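You operate a simulated robot arm through the tools that you are given. There is no shell and no other tool. Be economical: measure what you need, move in short steps, check, and stop when the job is done.

You run a simulated two-armed robot. Do the job below in one go: nothing can be reset, and whatever is moved stays where it is left.

JOB
Carry the blue crate with both arms and set it on the middle of the titration bench.

It is judged by the outcome, as a careful person would: the job done as asked, and still so three seconds after it is handed in. It fails if anything else is knocked over, pushed out of place, dropped, spilled or broken.

ROBOT AND FRAMES
Two 7-joint arms with two-finger grippers on one trunk, on a base that drives. Base frame: it is fixed to the floor where the robot stands at the start and does not move with it; the origin is under the middle of the robot, x ahead of it, y to its left, z up. Lengths are in m, angles in rad, forces in N, time in s.
The left shoulder is at the start at [0.064, 0.216, 1.169], the right one opposite. With the tool pointing down near the work surface each hand reaches from about 0.28 to 0.8 m from the robot's upright axis, wherever it stands, measured 20 degrees to its own side. Places, roughly: middle of the titration bench [0.6, -1.4, 0.8]. Payload 3.18 kg a hand.
The TCP of each hand is the grasp point between the finger pads, 0.03 m short of the fingertips. In the tool frame z runs along the fingers and y along their closing line. Largest opening 0.144 m; the body of the gripper starts 0.103 m behind the TCP.
Orientation is that of the tool frame in the base frame, as a unit quaternion [w, x, y, z]. With the fingers straight down and closing along the base's y, the tool's x points along the base's -x, its y along +y and its z along -z.

CONTROLS
- The arms move only by the tool jog_arm. It takes "left_plan", "right_plan" or both (then of equal length, played together; a hand with none holds still); each is text: rows parted by semicolons, each of 7 numbers parted by spaces: the shift along the tool's x, y, z in units of 30 mm (1.0 is 30 mm), then the turn, a rotation vector about the tool's x, y, z in units of 5 degrees (1.0 is 5 degrees), then the finger opening in m, from 0 to 0.144. In form: dx dy dz ax ay az gripper; .... A call has 1 to 12 rows; each row shifts and turns the commanded pose from where the row before left it, along the tool's axes as they then stand. A call with a number of a shift or a turn outside -1 to 1 is refused whole. Each row takes 0.2 s and may step no farther than 0.05 m and 0.15 rad from the row before; otherwise, or with a gripper value out of range, the whole call is refused. Where a pose cannot be reached the arm comes as near as it can. A force on the tool above 40 N (or 10 N above the force at the start of the call, whichever is more), or a blocked arm, ends the call early, and 0.2 s more pass. The fingers move at their own pace and stop on an object; they squeeze with about 27 N. The grip force told is the motor's: it shows also when the fingers shut on nothing. Time passes only in rows, and 0.2 s behind the last, so rows that do not move let the fingers close. The reply holds the time, the measured pose of the TCP, the force on the tool along the base axes, the opening and the grip force, in the units named above and with some noise, with the torque about the TCP (base axes, N m) and any sound that the robot's microphone picked up.
- Cameras (640 x 400 px; columns grow to the right, rows downward): "scene" is now at [0.1437, 0.024, 1.3494]; the picture's right is [0.27, -0.96, 0.00], its down [-0.62, -0.17, -0.77] and it looks along [0.74, 0.20, -0.64] (base axes); focal length 223 px, centre (320, 200). "left" rides on the left gripper at [0.076, -0.016, -0.143] in its tool frame; the picture's right is [0.21, 0.98, 0.00], its down [-0.84, 0.18, -0.51] and it looks along [-0.50, 0.11, 0.86] (tool axes); focal length 218 px, centre (320, 200). "right" rides on the right gripper at [0.076, 0.016, -0.143] in its tool frame; the picture's right is [-0.21, 0.98, 0.00], its down [-0.84, -0.18, -0.51] and it looks along [-0.50, -0.11, 0.86] (tool axes); focal length 218 px, centre (320, 200). There is no depth. A picture from a camera that has moved, and an enlarged one, comes with that camera's place and axes in the base frame and with its lens.
- snapshot(camera): a new picture of that camera. The clock stands still meanwhile.
- slide_trunk(by): slides the trunk up (or, below 0, down) by that many m; the arms and the scene camera ride with it, the base frame stays. It gives what a move gives, with no picture.
- drive_base(legs): drives the robot by 1 to 6 legs, each [ahead, left, turn to the left] in m, m and rad, along the robot's own axes; the way and the turn of a leg run together, so that a leg with both is an arc; at most 1.5 m and 3.142 rad a leg. The arms and the cameras ride along, it lands a little off, and it stops where it bumps. It gives what a move gives.
- pan_tilt(pan, tilt): turns the head with the scene camera to pan (to the left, within 1.396 rad either way) and tilt (down, from -0.506 to 1.204), counted from straight ahead of the robot. It gives what a move gives.
- close_up(camera, box): a new picture of the part [left, top, right, bottom] of that camera's present view, enlarged. The clock stands still meanwhile.
- hand_in(): hands the job in; it is judged then, once.

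Work in short steps. Places have to be worked out from the pictures, the camera data and where the tool is seen: move nearer, look again, correct. Check each grasp and each placing, and mend what went wrong. You have 120 turns and 108 pictures in all, those below and enlarged ones among them. Open the grippers and draw the arms clear of the work before you hand the job in, unless the task says otherwise; then end with one line.

The tools are called after ">>>" as a command line: name --argument value ..., lists and objects as JSON in quotes. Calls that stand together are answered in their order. jog_arm: Moves the arms, as the interface text tells. Its arguments: {"type":"object","properties":{"left_plan":{"type":"string"},"right_plan":{"type":"string"}},"required":[]} The other tools are called the same way: slide_trunk (by) slides the trunk up or down; drive_base (legs) drives the base; pan_tilt (pan, tilt) turns the head that bears the scene camera; snapshot (camera) takes a picture; close_up (camera, box) takes an enlarged picture of a part of a camera's view; hand_in () hands the job in.

At the start:

```text
t: 0.0
left_eef_pos: [0.4067, 0.2841, 1.2101]
left_orientation: [0.001, -0.001, 1.0, 0.0]
left_contact_force: [0.0, -0.2, -0.7]
left_moment: [-0.02, -0.02, -0.01]
left_gripper_width: 0.144
left_gripper_force: 0.0
right_eef_pos: [0.3407, -0.0335, 1.1844]
right_orientation: [-0.001, -0.001, 1.0, -0.001]
right_contact_force: [-0.6, 0.7, -0.1]
right_moment: [-0.03, -0.01, -0.01]
right_gripper_width: 0.144
right_gripper_force: 0.1
trunk travel left (down, up): [-0.25, 0.119]
robot x, y, heading: [-0.0018, 0.0001, 0.001]
head pan, tilt: [0.271, 0.695]
```

scene: 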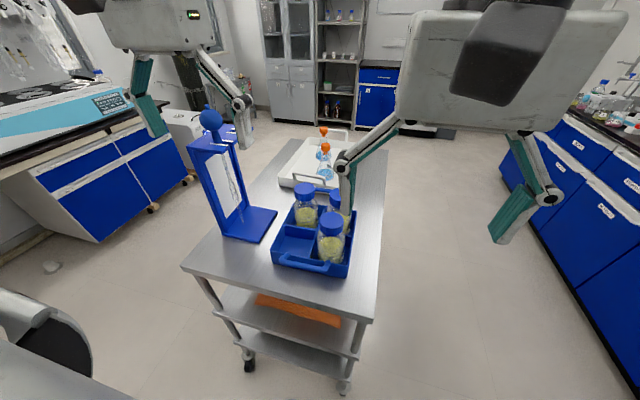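
right: 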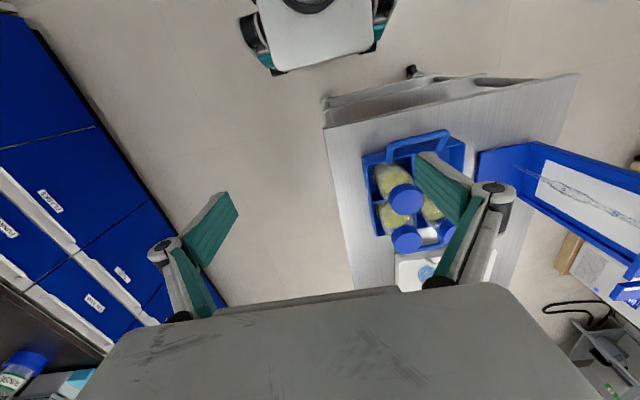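
left: 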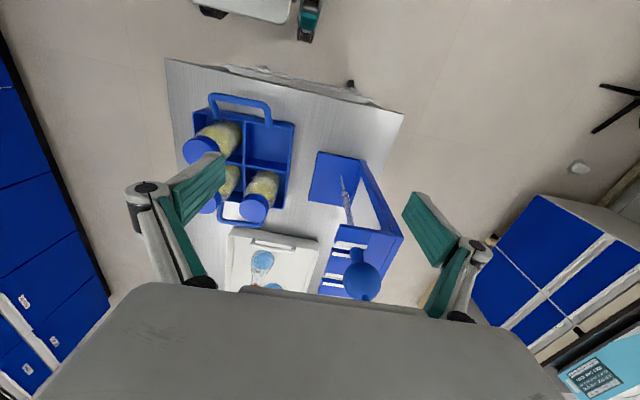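

The crate sits on a cart ahead with three bottles in it, and its handles are on the near and far ends. I'll take enlarged views to measure the crate.

>>> close_up --camera "scene" --box '[220, 120, 420, 300]'

>>> close_up --camera "left" --box '[150, 50, 350, 250]'

>>> close_up --camera "right" --box '[320, 60, 580, 300]'

```text
2.22 times, centred on (320, 210) of scene
camera zoom: at [0.1437, 0.024, 1.3494], right [0.27, -0.96, 0.0], down [-0.62, -0.17, -0.77], along [0.74, 0.2, -0.64], focal length 496 px, centre (320, 178)
```

zoom: 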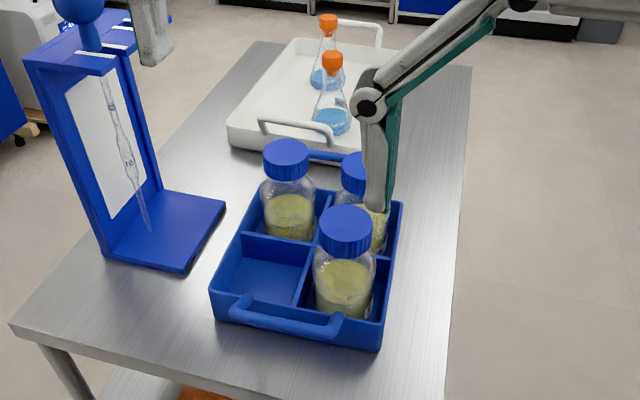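

```text
2.00 times, centred on (250, 150) of left
camera zoom: at [0.3282, 0.2669, 1.3527], right [-0.21, 0.98, 0.0], down [0.84, 0.18, 0.51], along [0.5, 0.11, -0.86], focal length 436 px, centre (460, 300)
```

zoom: 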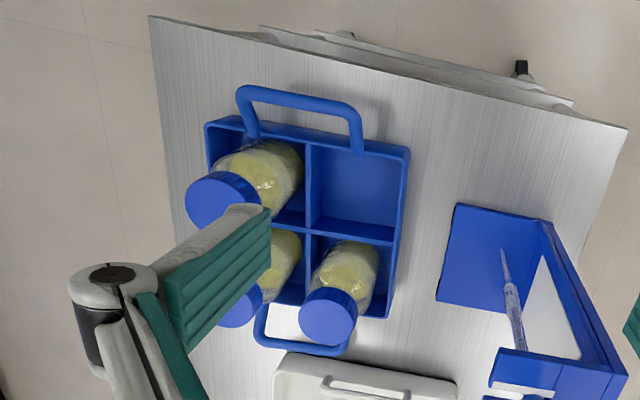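

```text
1.67 times, centred on (450, 180) of right
camera zoom: at [0.2649, -0.0173, 1.3275], right [0.21, 0.98, 0.0], down [0.84, -0.18, 0.51], along [0.49, -0.11, -0.86], focal length 364 px, centre (103, 233)
```

zoom: 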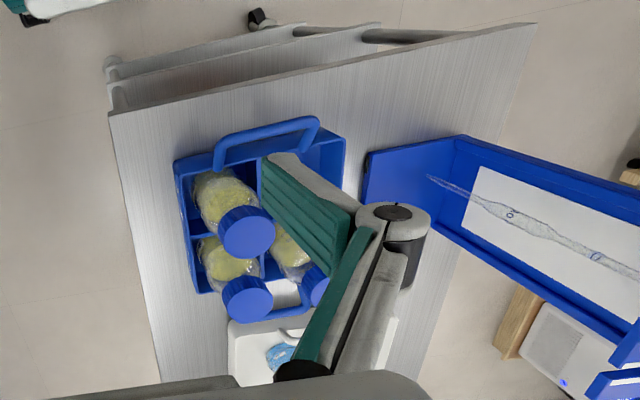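

Triangulation puts the cart top at about z 0.853 and the crate around (0.53, 0.15). Now I'll look around at the titration bench and the surroundings.

>>> pan_tilt --pan -1.2 --tilt 0.6

>>> snapshot --camera "scene"

>>> pan_tilt --pan -0.5 --tilt 0.8

>>> snapshot --camera "scene"

```text
t: 1.6
left_eef_pos: [0.405, 0.2842, 1.2107]
left_orientation: [0.001, 0.0, 1.0, -0.001]
left_contact_force: [0.1, -0.7, 0.1]
left_moment: [0.02, -0.03, -0.01]
left_gripper_width: 0.1441
left_gripper_force: 0.0
right_eef_pos: [0.3411, -0.0334, 1.1844]
right_orientation: [0.0, -0.001, 1.0, 0.0]
right_contact_force: [-0.2, -0.2, -0.5]
right_moment: [0.01, -0.03, 0.02]
right_gripper_width: 0.1439
right_gripper_force: 0.0
trunk travel left (down, up): [-0.25, 0.119]
robot x, y, heading: [0.0019, -0.0005, 0.0]
head pan, tilt: [-1.201, 0.6]
```

```text
101 pictures are left
camera scene: at [0.0937, -0.0811, 1.3576], right [-0.93, -0.36, 0.0], down [-0.2, 0.53, -0.83], along [0.3, -0.77, -0.56], focal length 223 px, centre (320, 200)
```

scene: 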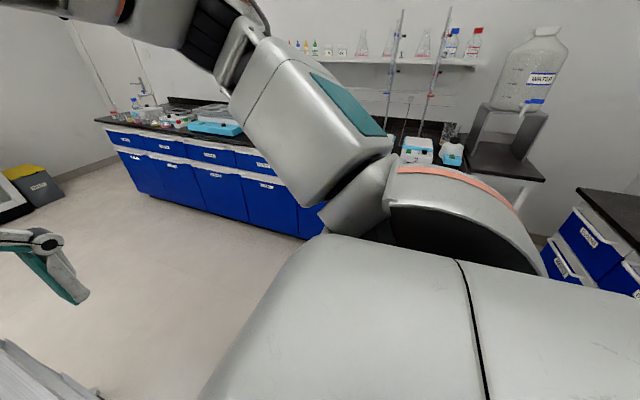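

```text
t: 2.6
left_eef_pos: [0.4063, 0.2836, 1.2114]
left_orientation: [0.0, -0.001, 1.0, -0.001]
left_contact_force: [-0.1, 0.4, -0.4]
left_moment: [-0.01, 0.0, -0.02]
left_gripper_width: 0.1441
left_gripper_force: 0.0
right_eef_pos: [0.3409, -0.0343, 1.1841]
right_orientation: [-0.001, 0.001, 1.0, 0.0]
right_contact_force: [1.0, -0.6, 0.6]
right_moment: [-0.01, 0.0, 0.02]
right_gripper_width: 0.144
right_gripper_force: 0.2
trunk travel left (down, up): [-0.25, 0.119]
robot x, y, heading: [0.0006, -0.0019, -0.002]
head pan, tilt: [-0.499, 0.799]
```

```text
100 pictures are left
camera scene: at [0.1325, -0.0374, 1.3408], right [-0.48, -0.88, 0.0], down [-0.63, 0.34, -0.7], along [0.61, -0.33, -0.72], focal length 223 px, centre (320, 200)
```

scene: 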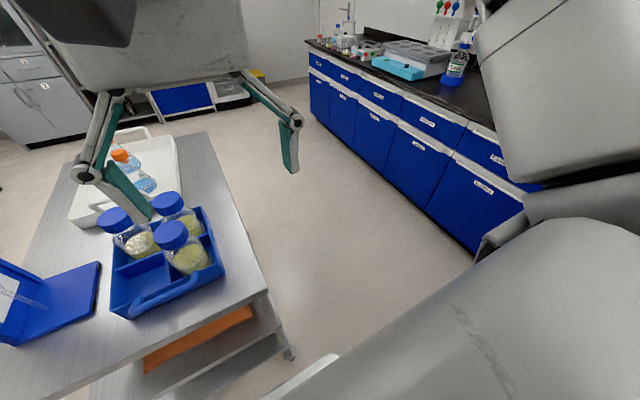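

The long bench to the right needs a better view, but the arm blocks it. I'll back off slightly and turn right, with the hands high above the cart, to inspect the bench.

>>> drive_base --legs '[[-0.15, 0, 0], [0, 0, -1.2]]'

>>> pan_tilt --pan 0.0 --tilt 0.5

>>> snapshot --camera "scene"

```text
t: 7.0
left_eef_pos: [0.2595, -0.2771, 1.212]
left_orientation: [0.0, 0.566, 0.825, -0.001]
left_contact_force: [0.4, -0.6, 0.0]
left_moment: [0.01, 0.0, 0.01]
left_gripper_width: 0.144
left_gripper_force: 0.0
right_eef_pos: [-0.0602, -0.3299, 1.1834]
right_orientation: [0.0, 0.567, 0.824, 0.001]
right_contact_force: [-0.5, 1.0, 0.0]
right_moment: [-0.02, 0.01, 0.01]
right_gripper_width: 0.144
right_gripper_force: 0.1
trunk travel left (down, up): [-0.25, 0.119]
robot x, y, heading: [-0.1501, 0.0003, -1.204]
head pan, tilt: [-0.499, 0.799]
```

```text
t: 8.0
left_eef_pos: [0.2593, -0.2774, 1.2113]
left_orientation: [0.0, 0.566, 0.824, -0.001]
left_contact_force: [-0.5, -0.1, -0.9]
left_moment: [0.04, 0.01, 0.0]
left_gripper_width: 0.1442
left_gripper_force: 0.0
right_eef_pos: [-0.0586, -0.3301, 1.1839]
right_orientation: [0.0, 0.567, 0.824, 0.0]
right_contact_force: [0.2, 0.3, 0.7]
right_moment: [0.0, -0.01, -0.01]
right_gripper_width: 0.1442
right_gripper_force: 0.1
trunk travel left (down, up): [-0.25, 0.119]
robot x, y, heading: [-0.1485, 0.0014, -1.2]
head pan, tilt: [0.0, 0.499]
```

```text
99 pictures are left
camera scene: at [-0.096, -0.1414, 1.3667], right [-0.93, -0.36, 0.0], down [-0.17, 0.45, -0.88], along [0.31, -0.82, -0.48], focal length 223 px, centre (320, 200)
```

scene: 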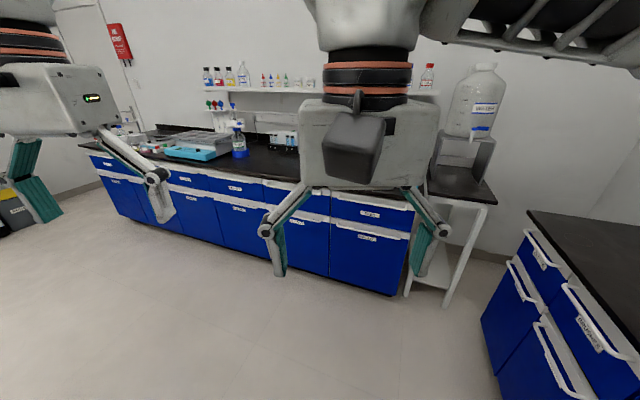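

The black-topped bench runs along x with its front edge near y ≈ -1.2 to -1.3. I'll square up to it and move along it to see its middle unobstructed.

>>> drive_base --legs '[[0, 0, -0.37], [0.45, 0, 0], [0, 0.7, 0]]'

>>> pan_tilt --pan 0.0 --tilt 0.75

>>> snapshot --camera "scene"

>>> snapshot --camera "left"

>>> snapshot --camera "right"

```text
t: 18.0
left_eef_pos: [0.8299, -0.8659, 1.2113]
left_orientation: [-0.001, 0.707, 0.707, 0.0]
left_contact_force: [0.3, 0.0, -0.1]
left_moment: [0.0, 0.0, 0.02]
left_gripper_width: 0.144
left_gripper_force: 0.1
right_eef_pos: [0.5113, -0.7996, 1.1836]
right_orientation: [0.0, 0.708, 0.707, 0.001]
right_contact_force: [0.0, -0.1, 0.3]
right_moment: [0.03, 0.01, 0.02]
right_gripper_width: 0.144
right_gripper_force: 0.0
trunk travel left (down, up): [-0.25, 0.119]
robot x, y, heading: [0.546, -0.4578, -1.575]
head pan, tilt: [0.0, 0.499]
```

```text
t: 18.8
left_eef_pos: [0.8283, -0.8654, 1.212]
left_orientation: [0.0, 0.707, 0.707, -0.001]
left_contact_force: [-0.6, 0.4, -0.5]
left_moment: [0.01, 0.02, -0.01]
left_gripper_width: 0.1438
left_gripper_force: 0.1
right_eef_pos: [0.5108, -0.7996, 1.184]
right_orientation: [-0.001, 0.708, 0.707, 0.0]
right_contact_force: [-0.5, 0.3, 0.0]
right_moment: [0.01, -0.01, -0.02]
right_gripper_width: 0.144
right_gripper_force: 0.0
trunk travel left (down, up): [-0.25, 0.119]
robot x, y, heading: [0.5496, -0.4592, -1.572]
head pan, tilt: [0.0, 0.75]
```

```text
98 pictures are left
camera scene: at [0.5461, -0.6021, 1.3448], right [-1.0, 0.0, 0.0], down [0.0, 0.68, -0.73], along [0.0, -0.73, -0.68], focal length 223 px, centre (320, 200)
```

scene: 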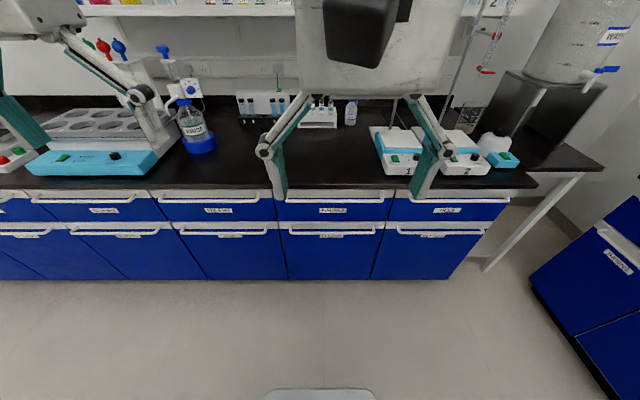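

```text
97 pictures are left
camera left: at [0.8125, -0.7892, 1.3528], right [0.98, 0.21, 0.0], down [0.18, -0.84, 0.51], along [0.1, -0.5, -0.86], focal length 218 px, centre (320, 200)
```

left: 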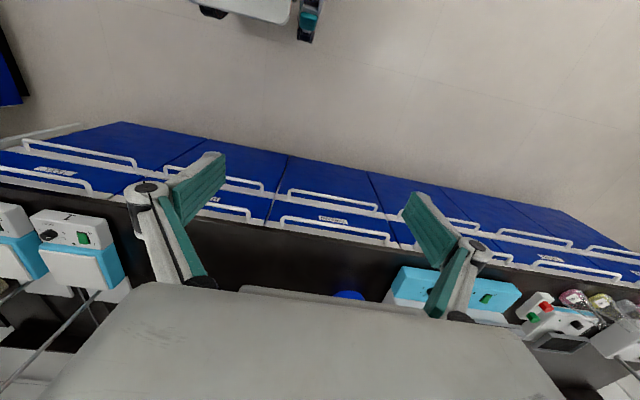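

```text
96 pictures are left
camera right: at [0.5284, -0.7231, 1.3275], right [0.98, -0.21, 0.0], down [-0.18, -0.84, 0.51], along [-0.11, -0.49, -0.86], focal length 218 px, centre (320, 200)
```

right: 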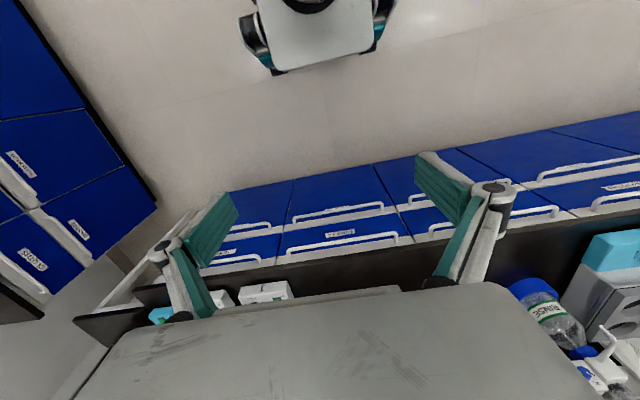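

The free spot on the bench runs from x≈0.35 to 1.0 and y≈-1.25 to -1.7, with the top at z≈0.8, so the named middle is clear. I'll turn around to face the crate's side, so its handles lie left and right of me.

>>> drive_base --legs '[[0, 0, -3.14]]'

>>> snapshot --camera "scene"

>>> snapshot --camera "left"

>>> snapshot --camera "right"

```text
t: 26.5
left_eef_pos: [0.2663, -0.0511, 1.2116]
left_orientation: [0.001, -0.704, 0.71, -0.001]
left_contact_force: [0.2, 0.3, 1.0]
left_moment: [0.04, 0.01, -0.01]
left_gripper_width: 0.1441
left_gripper_force: 0.0
right_eef_pos: [0.5846, -0.1185, 1.1843]
right_orientation: [-0.001, -0.704, 0.71, -0.001]
right_contact_force: [0.3, 0.1, 0.3]
right_moment: [-0.01, 0.0, -0.01]
right_gripper_width: 0.1439
right_gripper_force: 0.1
trunk travel left (down, up): [-0.25, 0.119]
robot x, y, heading: [0.5456, -0.46, 1.564]
head pan, tilt: [0.0, 0.75]
```

```text
95 pictures are left
camera scene: at [0.5478, -0.3128, 1.3447], right [1.0, -0.01, 0.0], down [-0.01, -0.68, -0.73], along [0.01, 0.73, -0.68], focal length 223 px, centre (320, 200)
```

scene: 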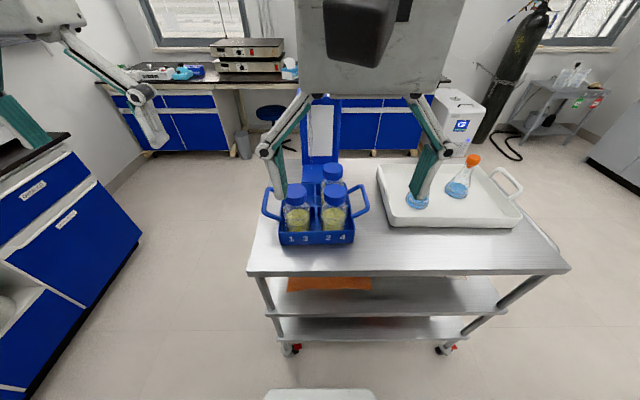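

```text
94 pictures are left
camera left: at [0.281, -0.1279, 1.3528], right [-0.98, -0.2, 0.0], down [-0.17, 0.84, 0.51], along [-0.1, 0.5, -0.86], focal length 218 px, centre (320, 200)
```

left: 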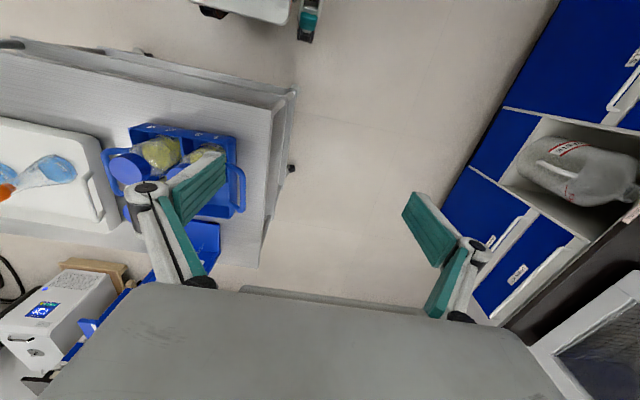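

```text
93 pictures are left
camera right: at [0.5668, -0.1937, 1.3275], right [-0.98, 0.22, 0.0], down [0.19, 0.84, 0.51], along [0.11, 0.49, -0.86], focal length 218 px, centre (320, 200)
```

right: 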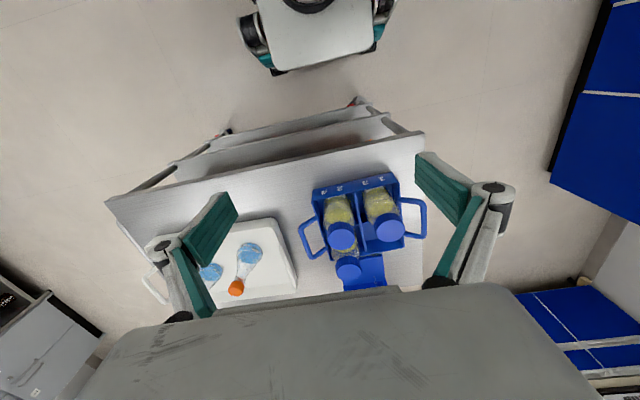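

Handles now stand left and right of the crate. I'll enlarge to measure them.

>>> close_up --camera "scene" --box '[240, 140, 400, 260]'

>>> close_up --camera "right" --box '[280, 150, 440, 300]'

>>> close_up --camera "left" --box '[90, 100, 290, 280]'

```text
3.33 times, centred on (320, 200) of scene
camera zoom: at [0.5478, -0.3128, 1.3447], right [1.0, -0.01, 0.0], down [-0.01, -0.68, -0.73], along [0.01, 0.73, -0.68], focal length 744 px, centre (320, 200)
```

zoom: 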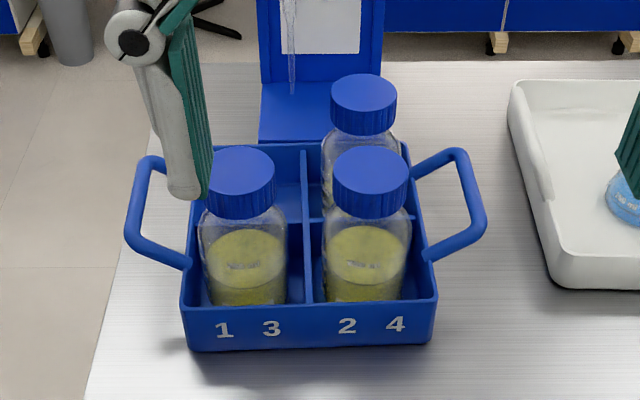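

```text
2.67 times, centred on (360, 225) of right
camera zoom: at [0.5668, -0.1937, 1.3275], right [-0.98, 0.22, 0.0], down [0.19, 0.84, 0.51], along [0.11, 0.49, -0.86], focal length 582 px, centre (213, 133)
```

zoom: 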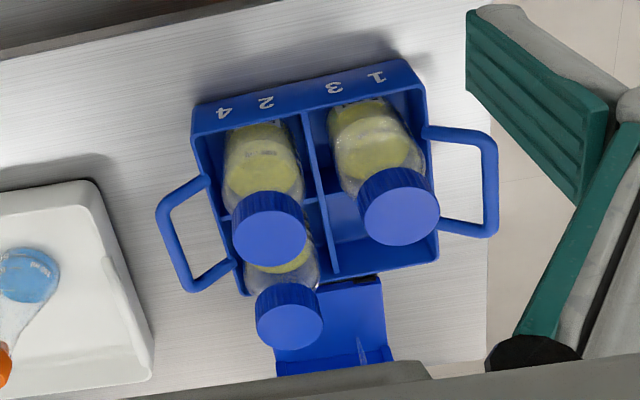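

```text
2.22 times, centred on (190, 190) of left
camera zoom: at [0.281, -0.1279, 1.3528], right [-0.98, -0.2, 0.0], down [-0.17, 0.84, 0.51], along [-0.1, 0.5, -0.86], focal length 485 px, centre (609, 222)
```

zoom: 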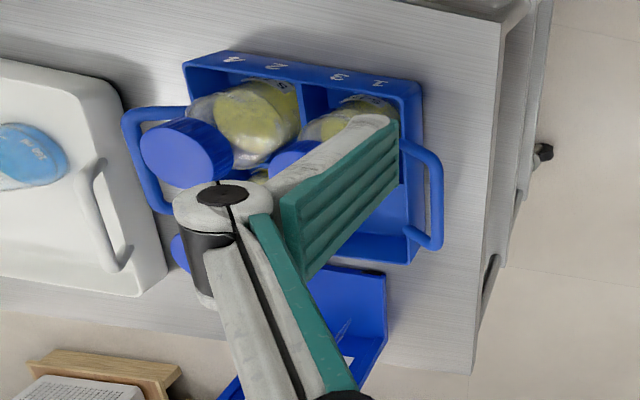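

Two-camera triangulation agrees well: the left bar's middle is about (0.408, 0.126, 0.943), the right's about (0.671, 0.137, 0.936), and the crate walls sit ~0.04 inside them. I'll bring both hands above the handles with a small opening, leaning 10° outward to clear the bottle caps (z≈1.06).

>>> jog_arm --left_plan "-0.7125 -0.579 0.375 0 0 0 0.042; -0.7125 -0.579 0.375 0 0 0 0.042; -0.7125 -0.579 0.375 0 0 0 0.042; -0.7125 -0.579 0.375 0 0 0 0.042; -0.7125 -0.579 0.375 0 0 0 0.042; -0.7125 -0.579 0.375 0 0 0 0.042; -0.7125 -0.579 0.375 0 0 0 0.042; -0.7125 -0.579 0.375 0 0 0 0.042; 0 0 0 1 0 0 0.042; 0 0 0 1 0 0 0.042; 0 0 0 0 0 0 0.042" --right_plan "-0.994 -0.3725 0.2675 0 0 0 0.042; -0.994 -0.3725 0.2675 0 0 0 0.042; -0.994 -0.3725 0.2675 0 0 0 0.042; -0.994 -0.3725 0.2675 0 0 0 0.042; -0.994 -0.3725 0.2675 0 0 0 0.042; -0.994 -0.3725 0.2675 0 0 0 0.042; -0.994 -0.3725 0.2675 0 0 0 0.042; -0.994 -0.3725 0.2675 0 0 0 0.042; 0 0 0 -1 0 0 0.042; 0 0 0 -1 0 0 0.042; 0 0 0 0 0 0 0.042"

>>> snapshot --camera "scene"

>>> snapshot --camera "left"

>>> snapshot --camera "right"

```text
t: 28.9
left_eef_pos: [0.4066, 0.1192, 1.1217]
left_orientation: [0.062, -0.702, 0.707, -0.061]
left_contact_force: [0.1, 0.6, -0.1]
left_moment: [0.03, -0.04, 0.03]
left_gripper_width: 0.0421
left_gripper_force: 0.0
right_eef_pos: [0.6744, 0.1189, 1.1205]
right_orientation: [-0.062, -0.701, 0.708, 0.062]
right_contact_force: [-0.3, 0.3, 0.7]
right_moment: [0.02, 0.02, 0.01]
right_gripper_width: 0.0418
right_gripper_force: 0.2
trunk travel left (down, up): [-0.25, 0.119]
robot x, y, heading: [0.5478, -0.4601, 1.565]
head pan, tilt: [0.0, 0.75]
```

```text
89 pictures are left
camera scene: at [0.5475, -0.3134, 1.3449], right [1.0, -0.01, 0.0], down [-0.01, -0.68, -0.73], along [0.01, 0.73, -0.68], focal length 223 px, centre (320, 200)
```

scene: 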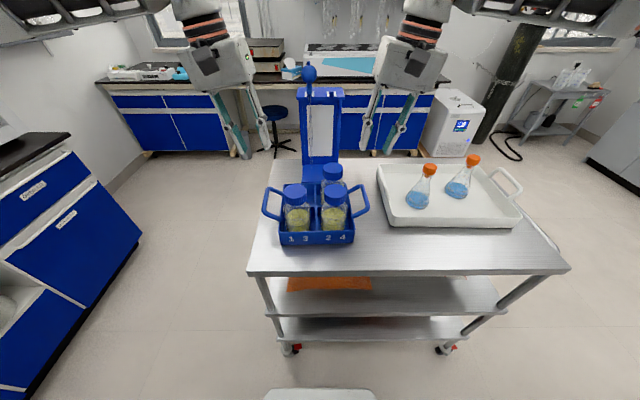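

```text
88 pictures are left
camera left: at [0.3961, 0.0422, 1.2643], right [-0.96, -0.2, -0.17], down [-0.26, 0.84, 0.47], along [0.05, 0.5, -0.87], focal length 218 px, centre (320, 200)
```

left: 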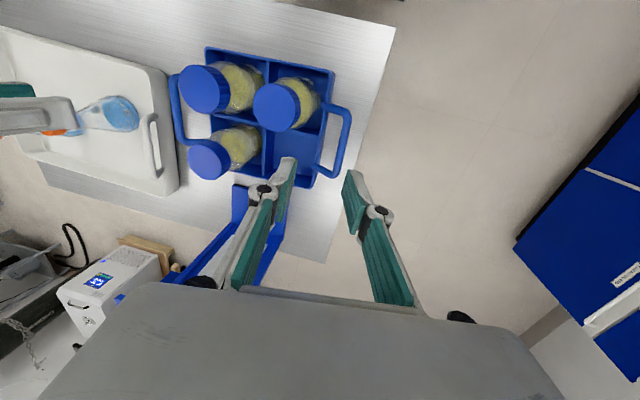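

```text
87 pictures are left
camera right: at [0.6836, 0.043, 1.2642], right [-0.96, 0.22, 0.17], down [0.27, 0.84, 0.47], along [-0.04, 0.5, -0.87], focal length 218 px, centre (320, 200)
```

right: 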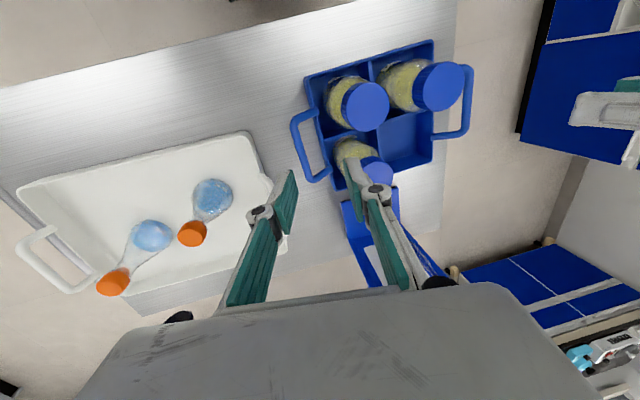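

Closer views place the left bar at x≈0.404 and the right bar at x≈0.668, both at z≈0.94. I'll descend to z≈1.0 with a slight lateral correction, then check.

>>> jog_arm --left_plan "0 0.166 0.794 0 0 0 0.042; 0 0.166 0.794 0 0 0 0.042; 0 0.166 0.794 0 0 0 0.042; 0 0.166 0.794 0 0 0 0.042; 0 0.166 0.794 0 0 0 0.042" --right_plan "0 -0.114 0.794 0 0 0 0.042; 0 -0.114 0.794 0 0 0 0.042; 0 -0.114 0.794 0 0 0 0.042; 0 -0.114 0.794 0 0 0 0.042; 0 -0.114 0.794 0 0 0 0.042"

>>> close_up --camera "scene" --box '[230, 120, 410, 240]'

>>> snapshot --camera "left"

>>> snapshot --camera "right"

```text
t: 30.1
left_eef_pos: [0.4033, 0.1212, 0.9996]
left_orientation: [0.062, -0.702, 0.707, -0.063]
left_contact_force: [-0.3, 0.2, -0.2]
left_moment: [0.0, 0.05, -0.01]
left_gripper_width: 0.042
left_gripper_force: 0.0
right_eef_pos: [0.6728, 0.1189, 0.9974]
right_orientation: [-0.062, -0.702, 0.707, 0.061]
right_contact_force: [-0.3, -0.1, -0.6]
right_moment: [-0.03, -0.03, 0.05]
right_gripper_width: 0.0419
right_gripper_force: 0.0
trunk travel left (down, up): [-0.25, 0.119]
robot x, y, heading: [0.5452, -0.461, 1.566]
head pan, tilt: [0.0, 0.75]
```

```text
3.33 times, centred on (320, 180) of scene
camera zoom: at [0.5477, -0.312, 1.3446], right [1.0, -0.01, 0.0], down [-0.01, -0.68, -0.73], along [0.01, 0.73, -0.68], focal length 744 px, centre (320, 267)
```

zoom: 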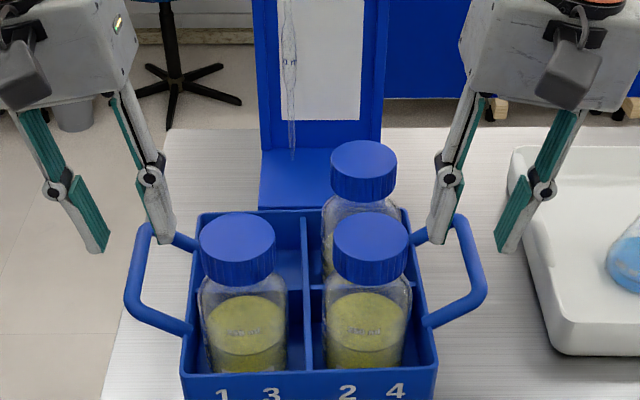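

```text
85 pictures are left
camera left: at [0.3936, 0.0438, 1.1414], right [-0.96, -0.2, -0.17], down [-0.26, 0.84, 0.47], along [0.05, 0.5, -0.87], focal length 218 px, centre (320, 200)
```

left: 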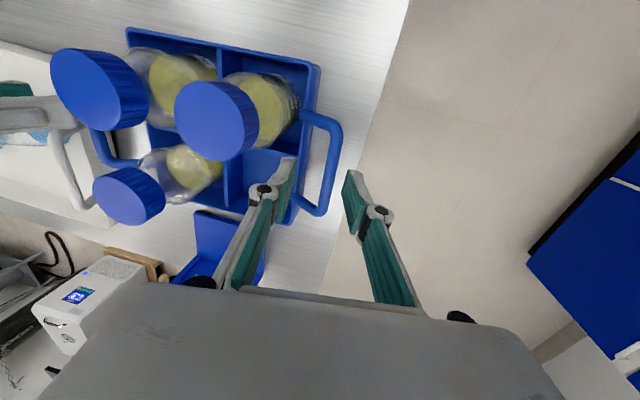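

```text
84 pictures are left
camera right: at [0.6796, 0.0436, 1.1428], right [-0.96, 0.22, 0.17], down [0.27, 0.84, 0.47], along [-0.04, 0.49, -0.87], focal length 218 px, centre (320, 200)
```

right: 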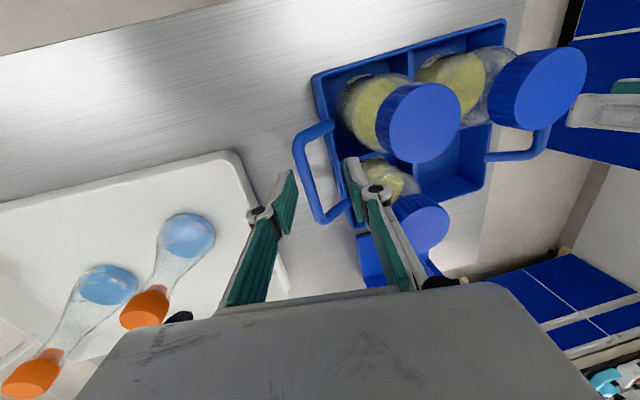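

Re-measured: the bars are at x≈0.405 and 0.674, within 2 mm of the TCPs, and the crate rim is low (~0.89), so the fingers have room. I'll descend 50 mm to bracket the bars.

>>> jog_arm --left_plan "0 0.0965 0.547 0 0 0 0.042; 0 0.0965 0.547 0 0 0 0.042; 0 0.0965 0.547 0 0 0 0.042" --right_plan "0 -0.0965 0.547 0 0 0 0.042; 0 -0.0965 0.547 0 0 0 0.042; 0 -0.0965 0.547 0 0 0 0.042"

>>> close_up --camera "scene" --box '[230, 120, 410, 240]'

>>> close_up --camera "left" --box '[220, 80, 420, 240]'

>>> close_up --camera "right" --box '[220, 80, 420, 240]'

```text
t: 30.9
left_eef_pos: [0.4028, 0.1208, 0.9509]
left_orientation: [0.063, -0.702, 0.707, -0.063]
left_contact_force: [0.1, 0.5, -0.2]
left_moment: [-0.04, 0.01, 0.02]
left_gripper_width: 0.0422
left_gripper_force: 0.0
right_eef_pos: [0.6715, 0.1192, 0.9485]
right_orientation: [-0.062, -0.701, 0.708, 0.061]
right_contact_force: [-1.1, -0.1, 0.0]
right_moment: [-0.02, 0.02, 0.02]
right_gripper_width: 0.0418
right_gripper_force: 0.1
trunk travel left (down, up): [-0.25, 0.119]
robot x, y, heading: [0.5447, -0.4569, 1.562]
head pan, tilt: [0.0, 0.75]
```

```text
3.33 times, centred on (320, 180) of scene
camera zoom: at [0.5477, -0.3121, 1.3446], right [1.0, -0.01, 0.0], down [-0.01, -0.68, -0.73], along [0.01, 0.73, -0.68], focal length 744 px, centre (320, 267)
```

zoom: 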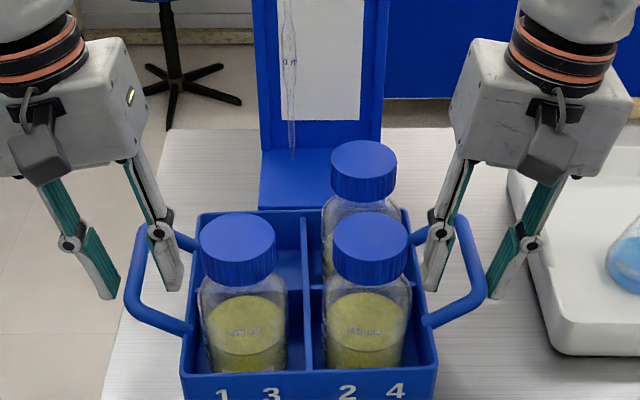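

```text
2.50 times, centred on (320, 160) of left
camera zoom: at [0.3931, 0.0429, 1.0921], right [-0.96, -0.2, -0.17], down [-0.26, 0.84, 0.47], along [0.05, 0.5, -0.87], focal length 546 px, centre (320, 300)
```

zoom: 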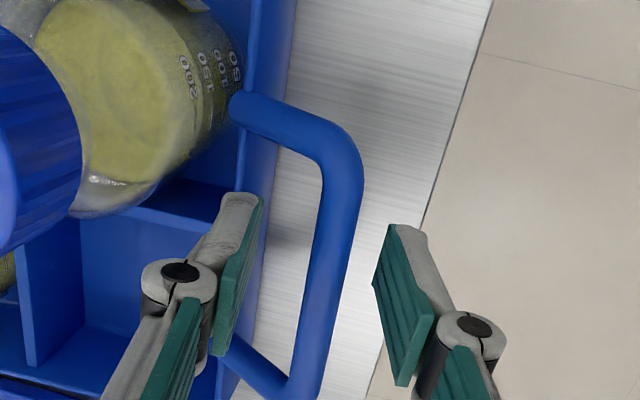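

```text
2.50 times, centred on (320, 160) of right
camera zoom: at [0.6795, 0.0439, 1.0926], right [-0.96, 0.22, 0.17], down [0.27, 0.84, 0.47], along [-0.04, 0.49, -0.87], focal length 546 px, centre (320, 300)
```

zoom: 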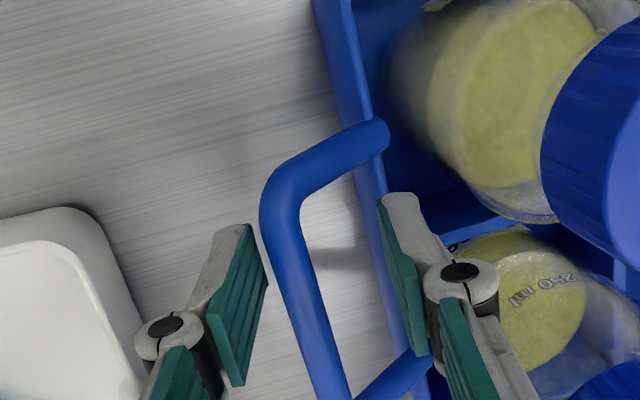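

Both bars lie between the finger pads. I'll lower 5 mm more and close both grippers.

>>> jog_arm --left_plan "0 0.03 0.17 0 0 0 0.042; 0 0 0 0 0 0 0.025; 0 0 0 0 0 0 0.0; 0 0 0 0 0 0 0.0; 0 0 0 0 0 0 0.0" --right_plan "0 -0.03 0.17 0 0 0 0.042; 0 0 0 0 0 0 0.025; 0 0 0 0 0 0 0.0; 0 0 0 0 0 0 0.0; 0 0 0 0 0 0 0.0"

>>> close_up --camera "scene" --box '[230, 120, 410, 240]'

```text
t: 32.0
left_eef_pos: [0.3985, 0.1213, 0.9431]
left_orientation: [-0.059, 0.706, -0.703, 0.061]
left_contact_force: [-0.5, 2.4, 0.5]
left_moment: [-0.33, -0.06, 0.6]
left_gripper_width: 0.0121
left_gripper_force: 27.0
right_eef_pos: [0.6764, 0.12, 0.9417]
right_orientation: [-0.061, -0.7, 0.709, 0.057]
right_contact_force: [2.6, -3.0, -0.7]
right_moment: [0.59, 0.04, 0.59]
right_gripper_width: 0.0124
right_gripper_force: 27.3
trunk travel left (down, up): [-0.25, 0.119]
robot x, y, heading: [0.5475, -0.459, 1.56]
head pan, tilt: [0.0, 0.75]
stopped in row 5 (right hand): the force on the tool passed its limit at 42 N (the readings are from after the stop); the commanded pose is now the measured one
```

```text
3.33 times, centred on (320, 180) of scene
camera zoom: at [0.5478, -0.3126, 1.3447], right [1.0, -0.01, 0.0], down [-0.01, -0.68, -0.73], along [0.01, 0.73, -0.68], focal length 744 px, centre (320, 267)
```

zoom: 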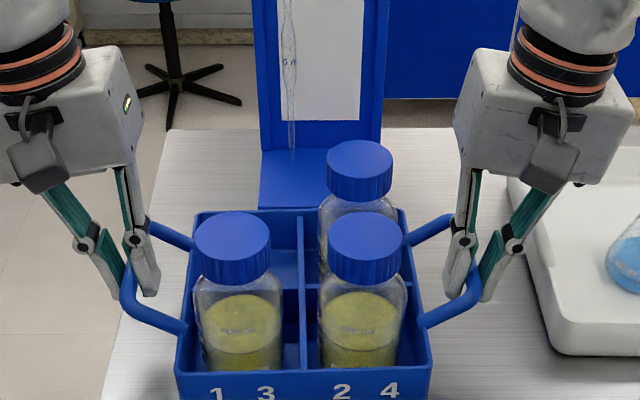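

Both handles are gripped (width 12 mm, 27 N each). I'll lift with the trunk so both hands rise together, a small step first.

>>> slide_trunk --by 0.03

>>> snapshot --camera "scene"

```text
t: 32.7
left_eef_pos: [0.399, 0.123, 0.9714]
left_orientation: [-0.059, 0.705, -0.704, 0.061]
left_contact_force: [0.2, 5.1, -7.3]
left_moment: [0.01, -0.01, 0.64]
left_gripper_width: 0.0122
left_gripper_force: 27.3
right_eef_pos: [0.6756, 0.1215, 0.9693]
right_orientation: [-0.063, -0.699, 0.711, 0.056]
right_contact_force: [0.4, -4.4, -7.7]
right_moment: [-0.12, 0.0, 0.68]
right_gripper_width: 0.0124
right_gripper_force: 27.2
trunk travel left (down, up): [-0.28, 0.089]
robot x, y, heading: [0.5463, -0.46, 1.564]
head pan, tilt: [0.0, 0.75]
```

```text
79 pictures are left
camera scene: at [0.5475, -0.3231, 1.3752], right [1.0, -0.01, 0.0], down [-0.01, -0.68, -0.73], along [0.01, 0.73, -0.68], focal length 223 px, centre (320, 200)
```

scene: 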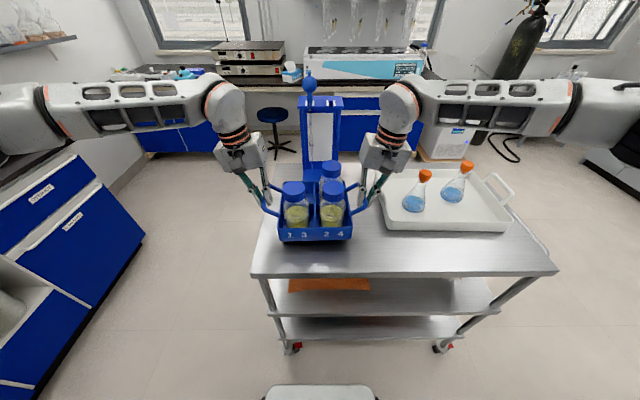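

The crate is clear of the cart at about 7.5 N per hand, and it is level. I'll raise it further.

>>> slide_trunk --by 0.08

>>> drive_base --legs '[[-0.12, 0, 0]]'

>>> snapshot --camera "scene"

```text
t: 33.9
left_eef_pos: [0.3996, 0.1222, 1.0532]
left_orientation: [-0.059, 0.705, -0.704, 0.06]
left_contact_force: [-2.8, 5.6, -6.8]
left_moment: [0.13, 0.05, 0.71]
left_gripper_width: 0.0123
left_gripper_force: 27.3
right_eef_pos: [0.6749, 0.1195, 1.051]
right_orientation: [-0.061, -0.698, 0.711, 0.057]
right_contact_force: [4.1, -4.7, -8.2]
right_moment: [-0.24, -0.06, 0.68]
right_gripper_width: 0.0125
right_gripper_force: 27.3
trunk travel left (down, up): [-0.36, 0.009]
robot x, y, heading: [0.546, -0.4592, 1.568]
head pan, tilt: [0.0, 0.75]
```

```text
t: 35.1
left_eef_pos: [0.3986, 0.0026, 1.0532]
left_orientation: [-0.059, 0.705, -0.704, 0.06]
left_contact_force: [-5.6, 4.2, -6.4]
left_moment: [-0.24, 0.05, 0.62]
left_gripper_width: 0.0122
left_gripper_force: 26.6
right_eef_pos: [0.675, 0.0001, 1.0502]
right_orientation: [-0.06, -0.699, 0.71, 0.058]
right_contact_force: [5.4, -5.8, -7.6]
right_moment: [0.15, -0.05, 0.66]
right_gripper_width: 0.0128
right_gripper_force: 26.9
trunk travel left (down, up): [-0.36, 0.009]
robot x, y, heading: [0.5478, -0.5818, 1.557]
head pan, tilt: [0.0, 0.75]
```

```text
78 pictures are left
camera scene: at [0.5464, -0.4529, 1.456], right [1.0, -0.01, 0.0], down [-0.01, -0.68, -0.73], along [0.01, 0.73, -0.68], focal length 223 px, centre (320, 200)
```

scene: 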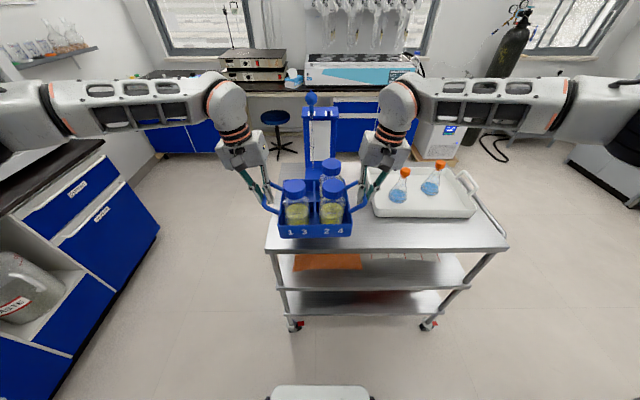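

Holding steady. Nothing stands within about 0.7 m on the left side at carrying height, so I'll turn left in two legs to face the bench.

>>> drive_base --legs '[[0, 0, 0.8], [0, 0, 0.78]]'

>>> snapshot --camera "scene"

```text
t: 39.7
left_eef_pos: [-0.0352, -0.7298, 1.0527]
left_orientation: [-0.085, 0.996, 0.006, 0.0]
left_contact_force: [-5.2, 1.6, -6.5]
left_moment: [0.0, -0.09, 0.63]
left_gripper_width: 0.0123
left_gripper_force: 27.3
right_eef_pos: [-0.0344, -0.4533, 1.0505]
right_orientation: [0.083, 0.997, -0.005, 0.003]
right_contact_force: [4.4, -0.6, -8.0]
right_moment: [0.04, -0.06, 0.64]
right_gripper_width: 0.0126
right_gripper_force: 26.9
trunk travel left (down, up): [-0.36, 0.009]
robot x, y, heading: [0.5454, -0.5785, 3.139]
head pan, tilt: [0.0, 0.75]
```

```text
77 pictures are left
camera scene: at [0.4209, -0.5765, 1.456], right [0.0, 1.0, 0.0], down [0.68, 0.0, -0.73], along [-0.73, 0.0, -0.68], focal length 223 px, centre (320, 200)
```

scene: 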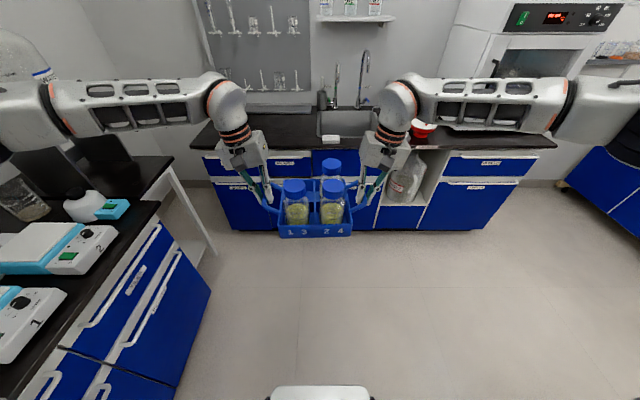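

The view is clear. Completing the turn toward the bench.

>>> drive_base --legs '[[0, 0, 0.8], [0, 0, 0.774]]'

>>> snapshot --camera "scene"

>>> snapshot --camera "left"

>>> snapshot --camera "right"

```text
t: 44.2
left_eef_pos: [0.7054, -1.1549, 1.053]
left_orientation: [-0.06, 0.696, 0.713, -0.06]
left_contact_force: [-0.5, -4.4, -6.4]
left_moment: [0.08, 0.02, 0.6]
left_gripper_width: 0.0126
left_gripper_force: 26.9
right_eef_pos: [0.4277, -1.1592, 1.05]
right_orientation: [0.057, 0.703, 0.706, 0.061]
right_contact_force: [0.7, 5.2, -8.0]
right_moment: [0.04, 0.07, 0.7]
right_gripper_width: 0.0126
right_gripper_force: 27.1
trunk travel left (down, up): [-0.36, 0.009]
robot x, y, heading: [0.5437, -0.577, -1.564]
head pan, tilt: [0.0, 0.75]
```

```text
76 pictures are left
camera scene: at [0.547, -0.7008, 1.456], right [-1.0, -0.01, 0.0], down [-0.01, 0.68, -0.73], along [0.01, -0.73, -0.68], focal length 223 px, centre (320, 200)
```

scene: 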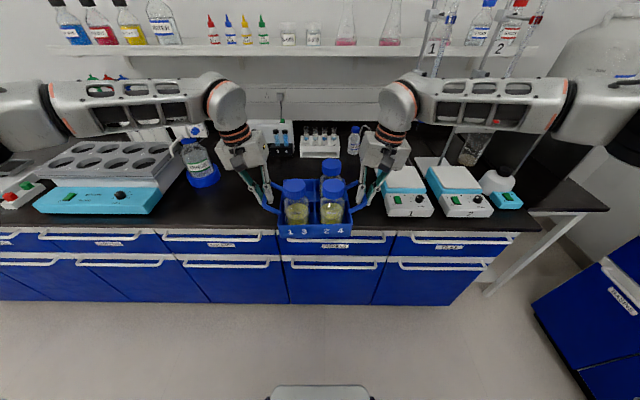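

```text
75 pictures are left
camera left: at [0.7109, -1.0798, 1.1951], right [0.96, 0.23, -0.17], down [0.28, -0.84, 0.47], along [-0.03, -0.5, -0.87], focal length 218 px, centre (320, 200)
```

left: 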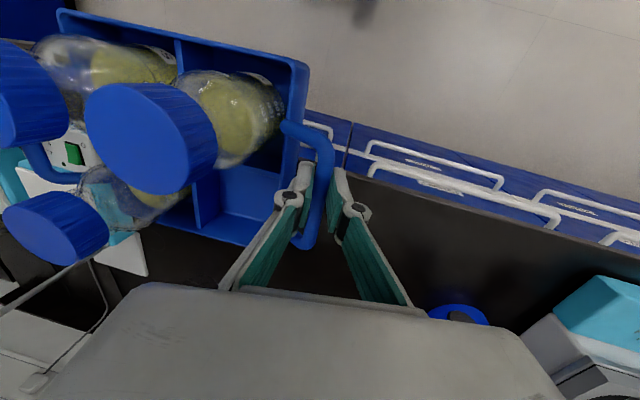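

```text
74 pictures are left
camera right: at [0.4207, -1.0834, 1.1955], right [0.97, -0.2, 0.16], down [-0.26, -0.85, 0.46], along [0.04, -0.49, -0.87], focal length 218 px, centre (320, 200)
```

right: 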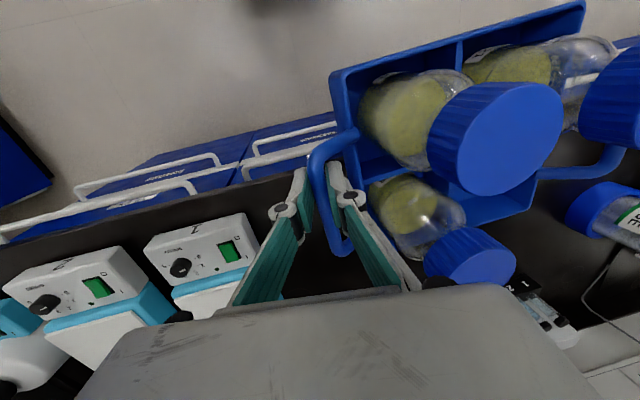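

The bench edge is at y≈-1.24 with the top at z≈0.80, and titrator 1 occupies x<0.29. My right forearm could come near the burettes there, so I'll look closely.

>>> close_up --camera "scene" --box '[340, 0, 640, 240]'

>>> close_up --camera "scene" --box '[0, 60, 400, 300]'

```text
1.67 times, centred on (490, 120) of scene
camera zoom: at [0.547, -0.7008, 1.456], right [-1.0, -0.01, 0.0], down [-0.01, 0.68, -0.73], along [0.01, -0.73, -0.68], focal length 372 px, centre (37, 333)
```

zoom: 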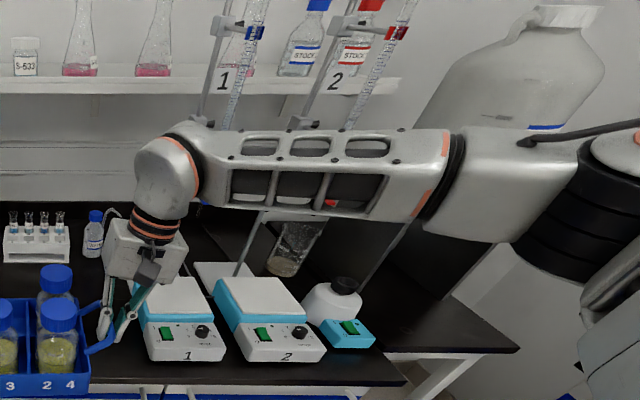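

```text
1.60 times, centred on (200, 180) of scene
camera zoom: at [0.547, -0.7008, 1.456], right [-1.0, -0.01, 0.0], down [-0.01, 0.68, -0.73], along [0.01, -0.73, -0.68], focal length 357 px, centre (512, 232)
```

zoom: 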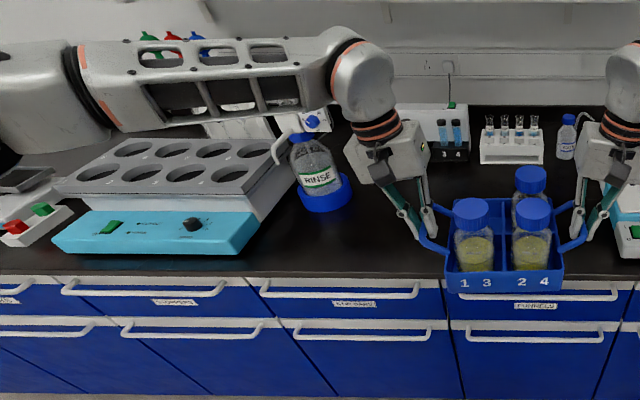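

Burette 1 hangs at roughly (0.21, -1.44), and the right forearm would come close to it. I'll extend both arms forward together here so the elbows fall back, then look again.

>>> jog_arm --left_plan "-0.3 -0.005 0 0 0 0 0; -0.5 -0.009 0 0 0 0 0; -0.5 -0.009 0 0 0 0 0; -0.5 -0.009 0 0 0 0 0; -0.5 -0.009 0 0 0 0 0; -0.5 -0.009 0 0 0 0 0; -0.5 -0.009 0 0 0 0 0; -0.3 -0.005 0 0 0 0 0; 0 0 0 0 0 0 0" --right_plan "-0.3 0 0 0 0 0 0; -0.5 0 0 0 0 0 0; -0.5 0 0 0 0 0 0; -0.5 0 0 0 0 0 0; -0.5 0 0 0 0 0 0; -0.5 0 0 0 0 0 0; -0.5 0 0 0 0 0 0; -0.3 0 0 0 0 0 0; 0 0 0 0 0 0 0"

>>> snapshot --camera "scene"

```text
t: 46.2
left_eef_pos: [0.7069, -1.2625, 1.0526]
left_orientation: [-0.059, 0.696, 0.713, -0.06]
left_contact_force: [1.0, -4.6, -7.0]
left_moment: [-0.03, -0.03, 0.66]
left_gripper_width: 0.012
left_gripper_force: 26.5
right_eef_pos: [0.4294, -1.2672, 1.0498]
right_orientation: [0.056, 0.703, 0.706, 0.063]
right_contact_force: [-0.4, 4.8, -7.9]
right_moment: [0.15, 0.0, 0.68]
right_gripper_width: 0.0126
right_gripper_force: 26.9
trunk travel left (down, up): [-0.36, 0.009]
robot x, y, heading: [0.5454, -0.5772, -1.557]
head pan, tilt: [0.0, 0.75]
```

```text
71 pictures are left
camera scene: at [0.5467, -0.7007, 1.456], right [-1.0, -0.01, 0.0], down [-0.01, 0.68, -0.73], along [0.01, -0.73, -0.68], focal length 223 px, centre (320, 200)
```

scene: 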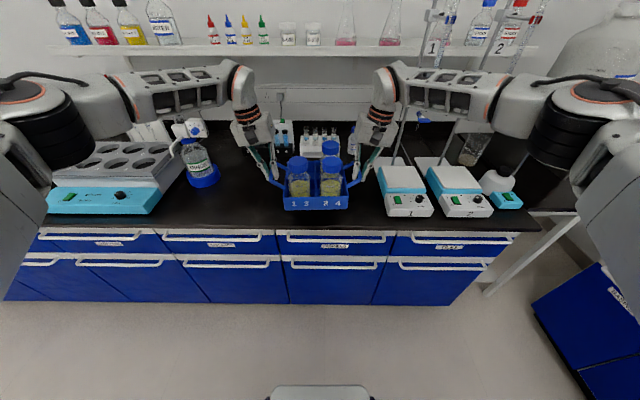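

The forearms are now clear of the burettes. The crate centre is at about (0.568, -1.277), so I'll strafe left 0.08 m and go ahead 0.14 m to put it over (0.65, -1.42).

>>> drive_base --legs '[[0, 0.075, 0], [0.14, 0, 0]]'

>>> snapshot --camera "scene"

>>> snapshot --camera "right"

>>> snapshot --camera "left"

```text
t: 48.5
left_eef_pos: [0.7838, -1.4038, 1.052]
left_orientation: [-0.059, 0.695, 0.714, -0.059]
left_contact_force: [3.1, -4.4, -6.6]
left_moment: [0.11, -0.07, 0.61]
left_gripper_width: 0.0121
left_gripper_force: 27.2
right_eef_pos: [0.5079, -1.4066, 1.0485]
right_orientation: [0.056, 0.702, 0.707, 0.063]
right_contact_force: [-2.6, 4.8, -8.1]
right_moment: [0.05, 0.04, 0.71]
right_gripper_width: 0.0121
right_gripper_force: 27.0
trunk travel left (down, up): [-0.36, 0.009]
robot x, y, heading: [0.6219, -0.7148, -1.556]
head pan, tilt: [0.0, 0.75]
```

```text
70 pictures are left
camera scene: at [0.6239, -0.8414, 1.4559], right [-1.0, -0.01, 0.0], down [-0.01, 0.68, -0.73], along [0.01, -0.73, -0.68], focal length 223 px, centre (320, 200)
```

scene: 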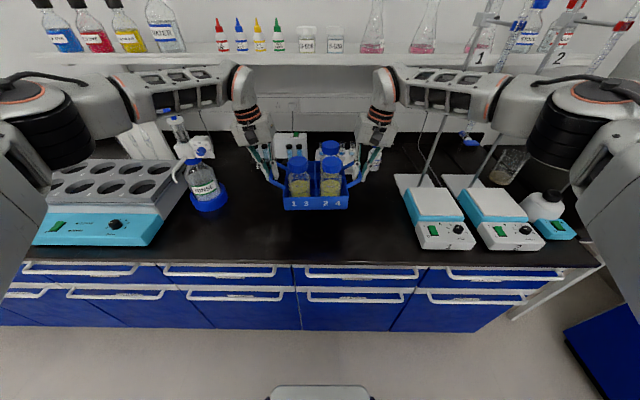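

```text
69 pictures are left
camera right: at [0.4993, -1.332, 1.1941], right [0.97, -0.2, 0.16], down [-0.26, -0.85, 0.46], along [0.04, -0.49, -0.87], focal length 218 px, centre (320, 200)
```

right: 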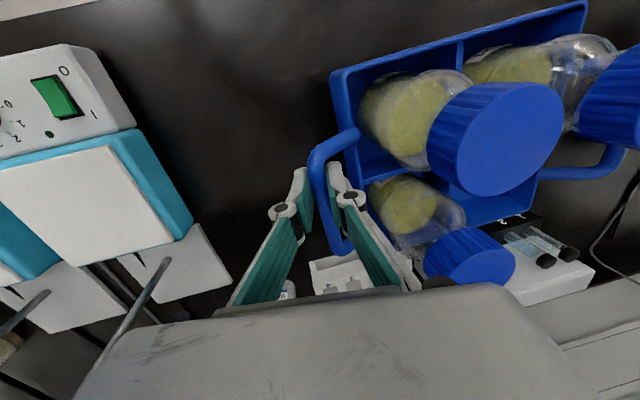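

```text
68 pictures are left
camera left: at [0.7893, -1.328, 1.1948], right [0.96, 0.23, -0.16], down [0.28, -0.84, 0.47], along [-0.03, -0.5, -0.87], focal length 218 px, centre (320, 200)
```

left: 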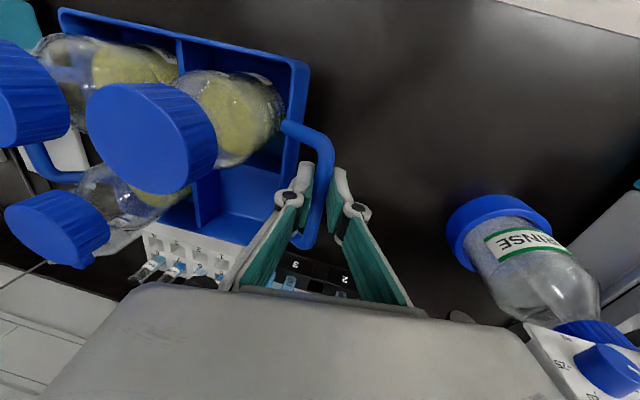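

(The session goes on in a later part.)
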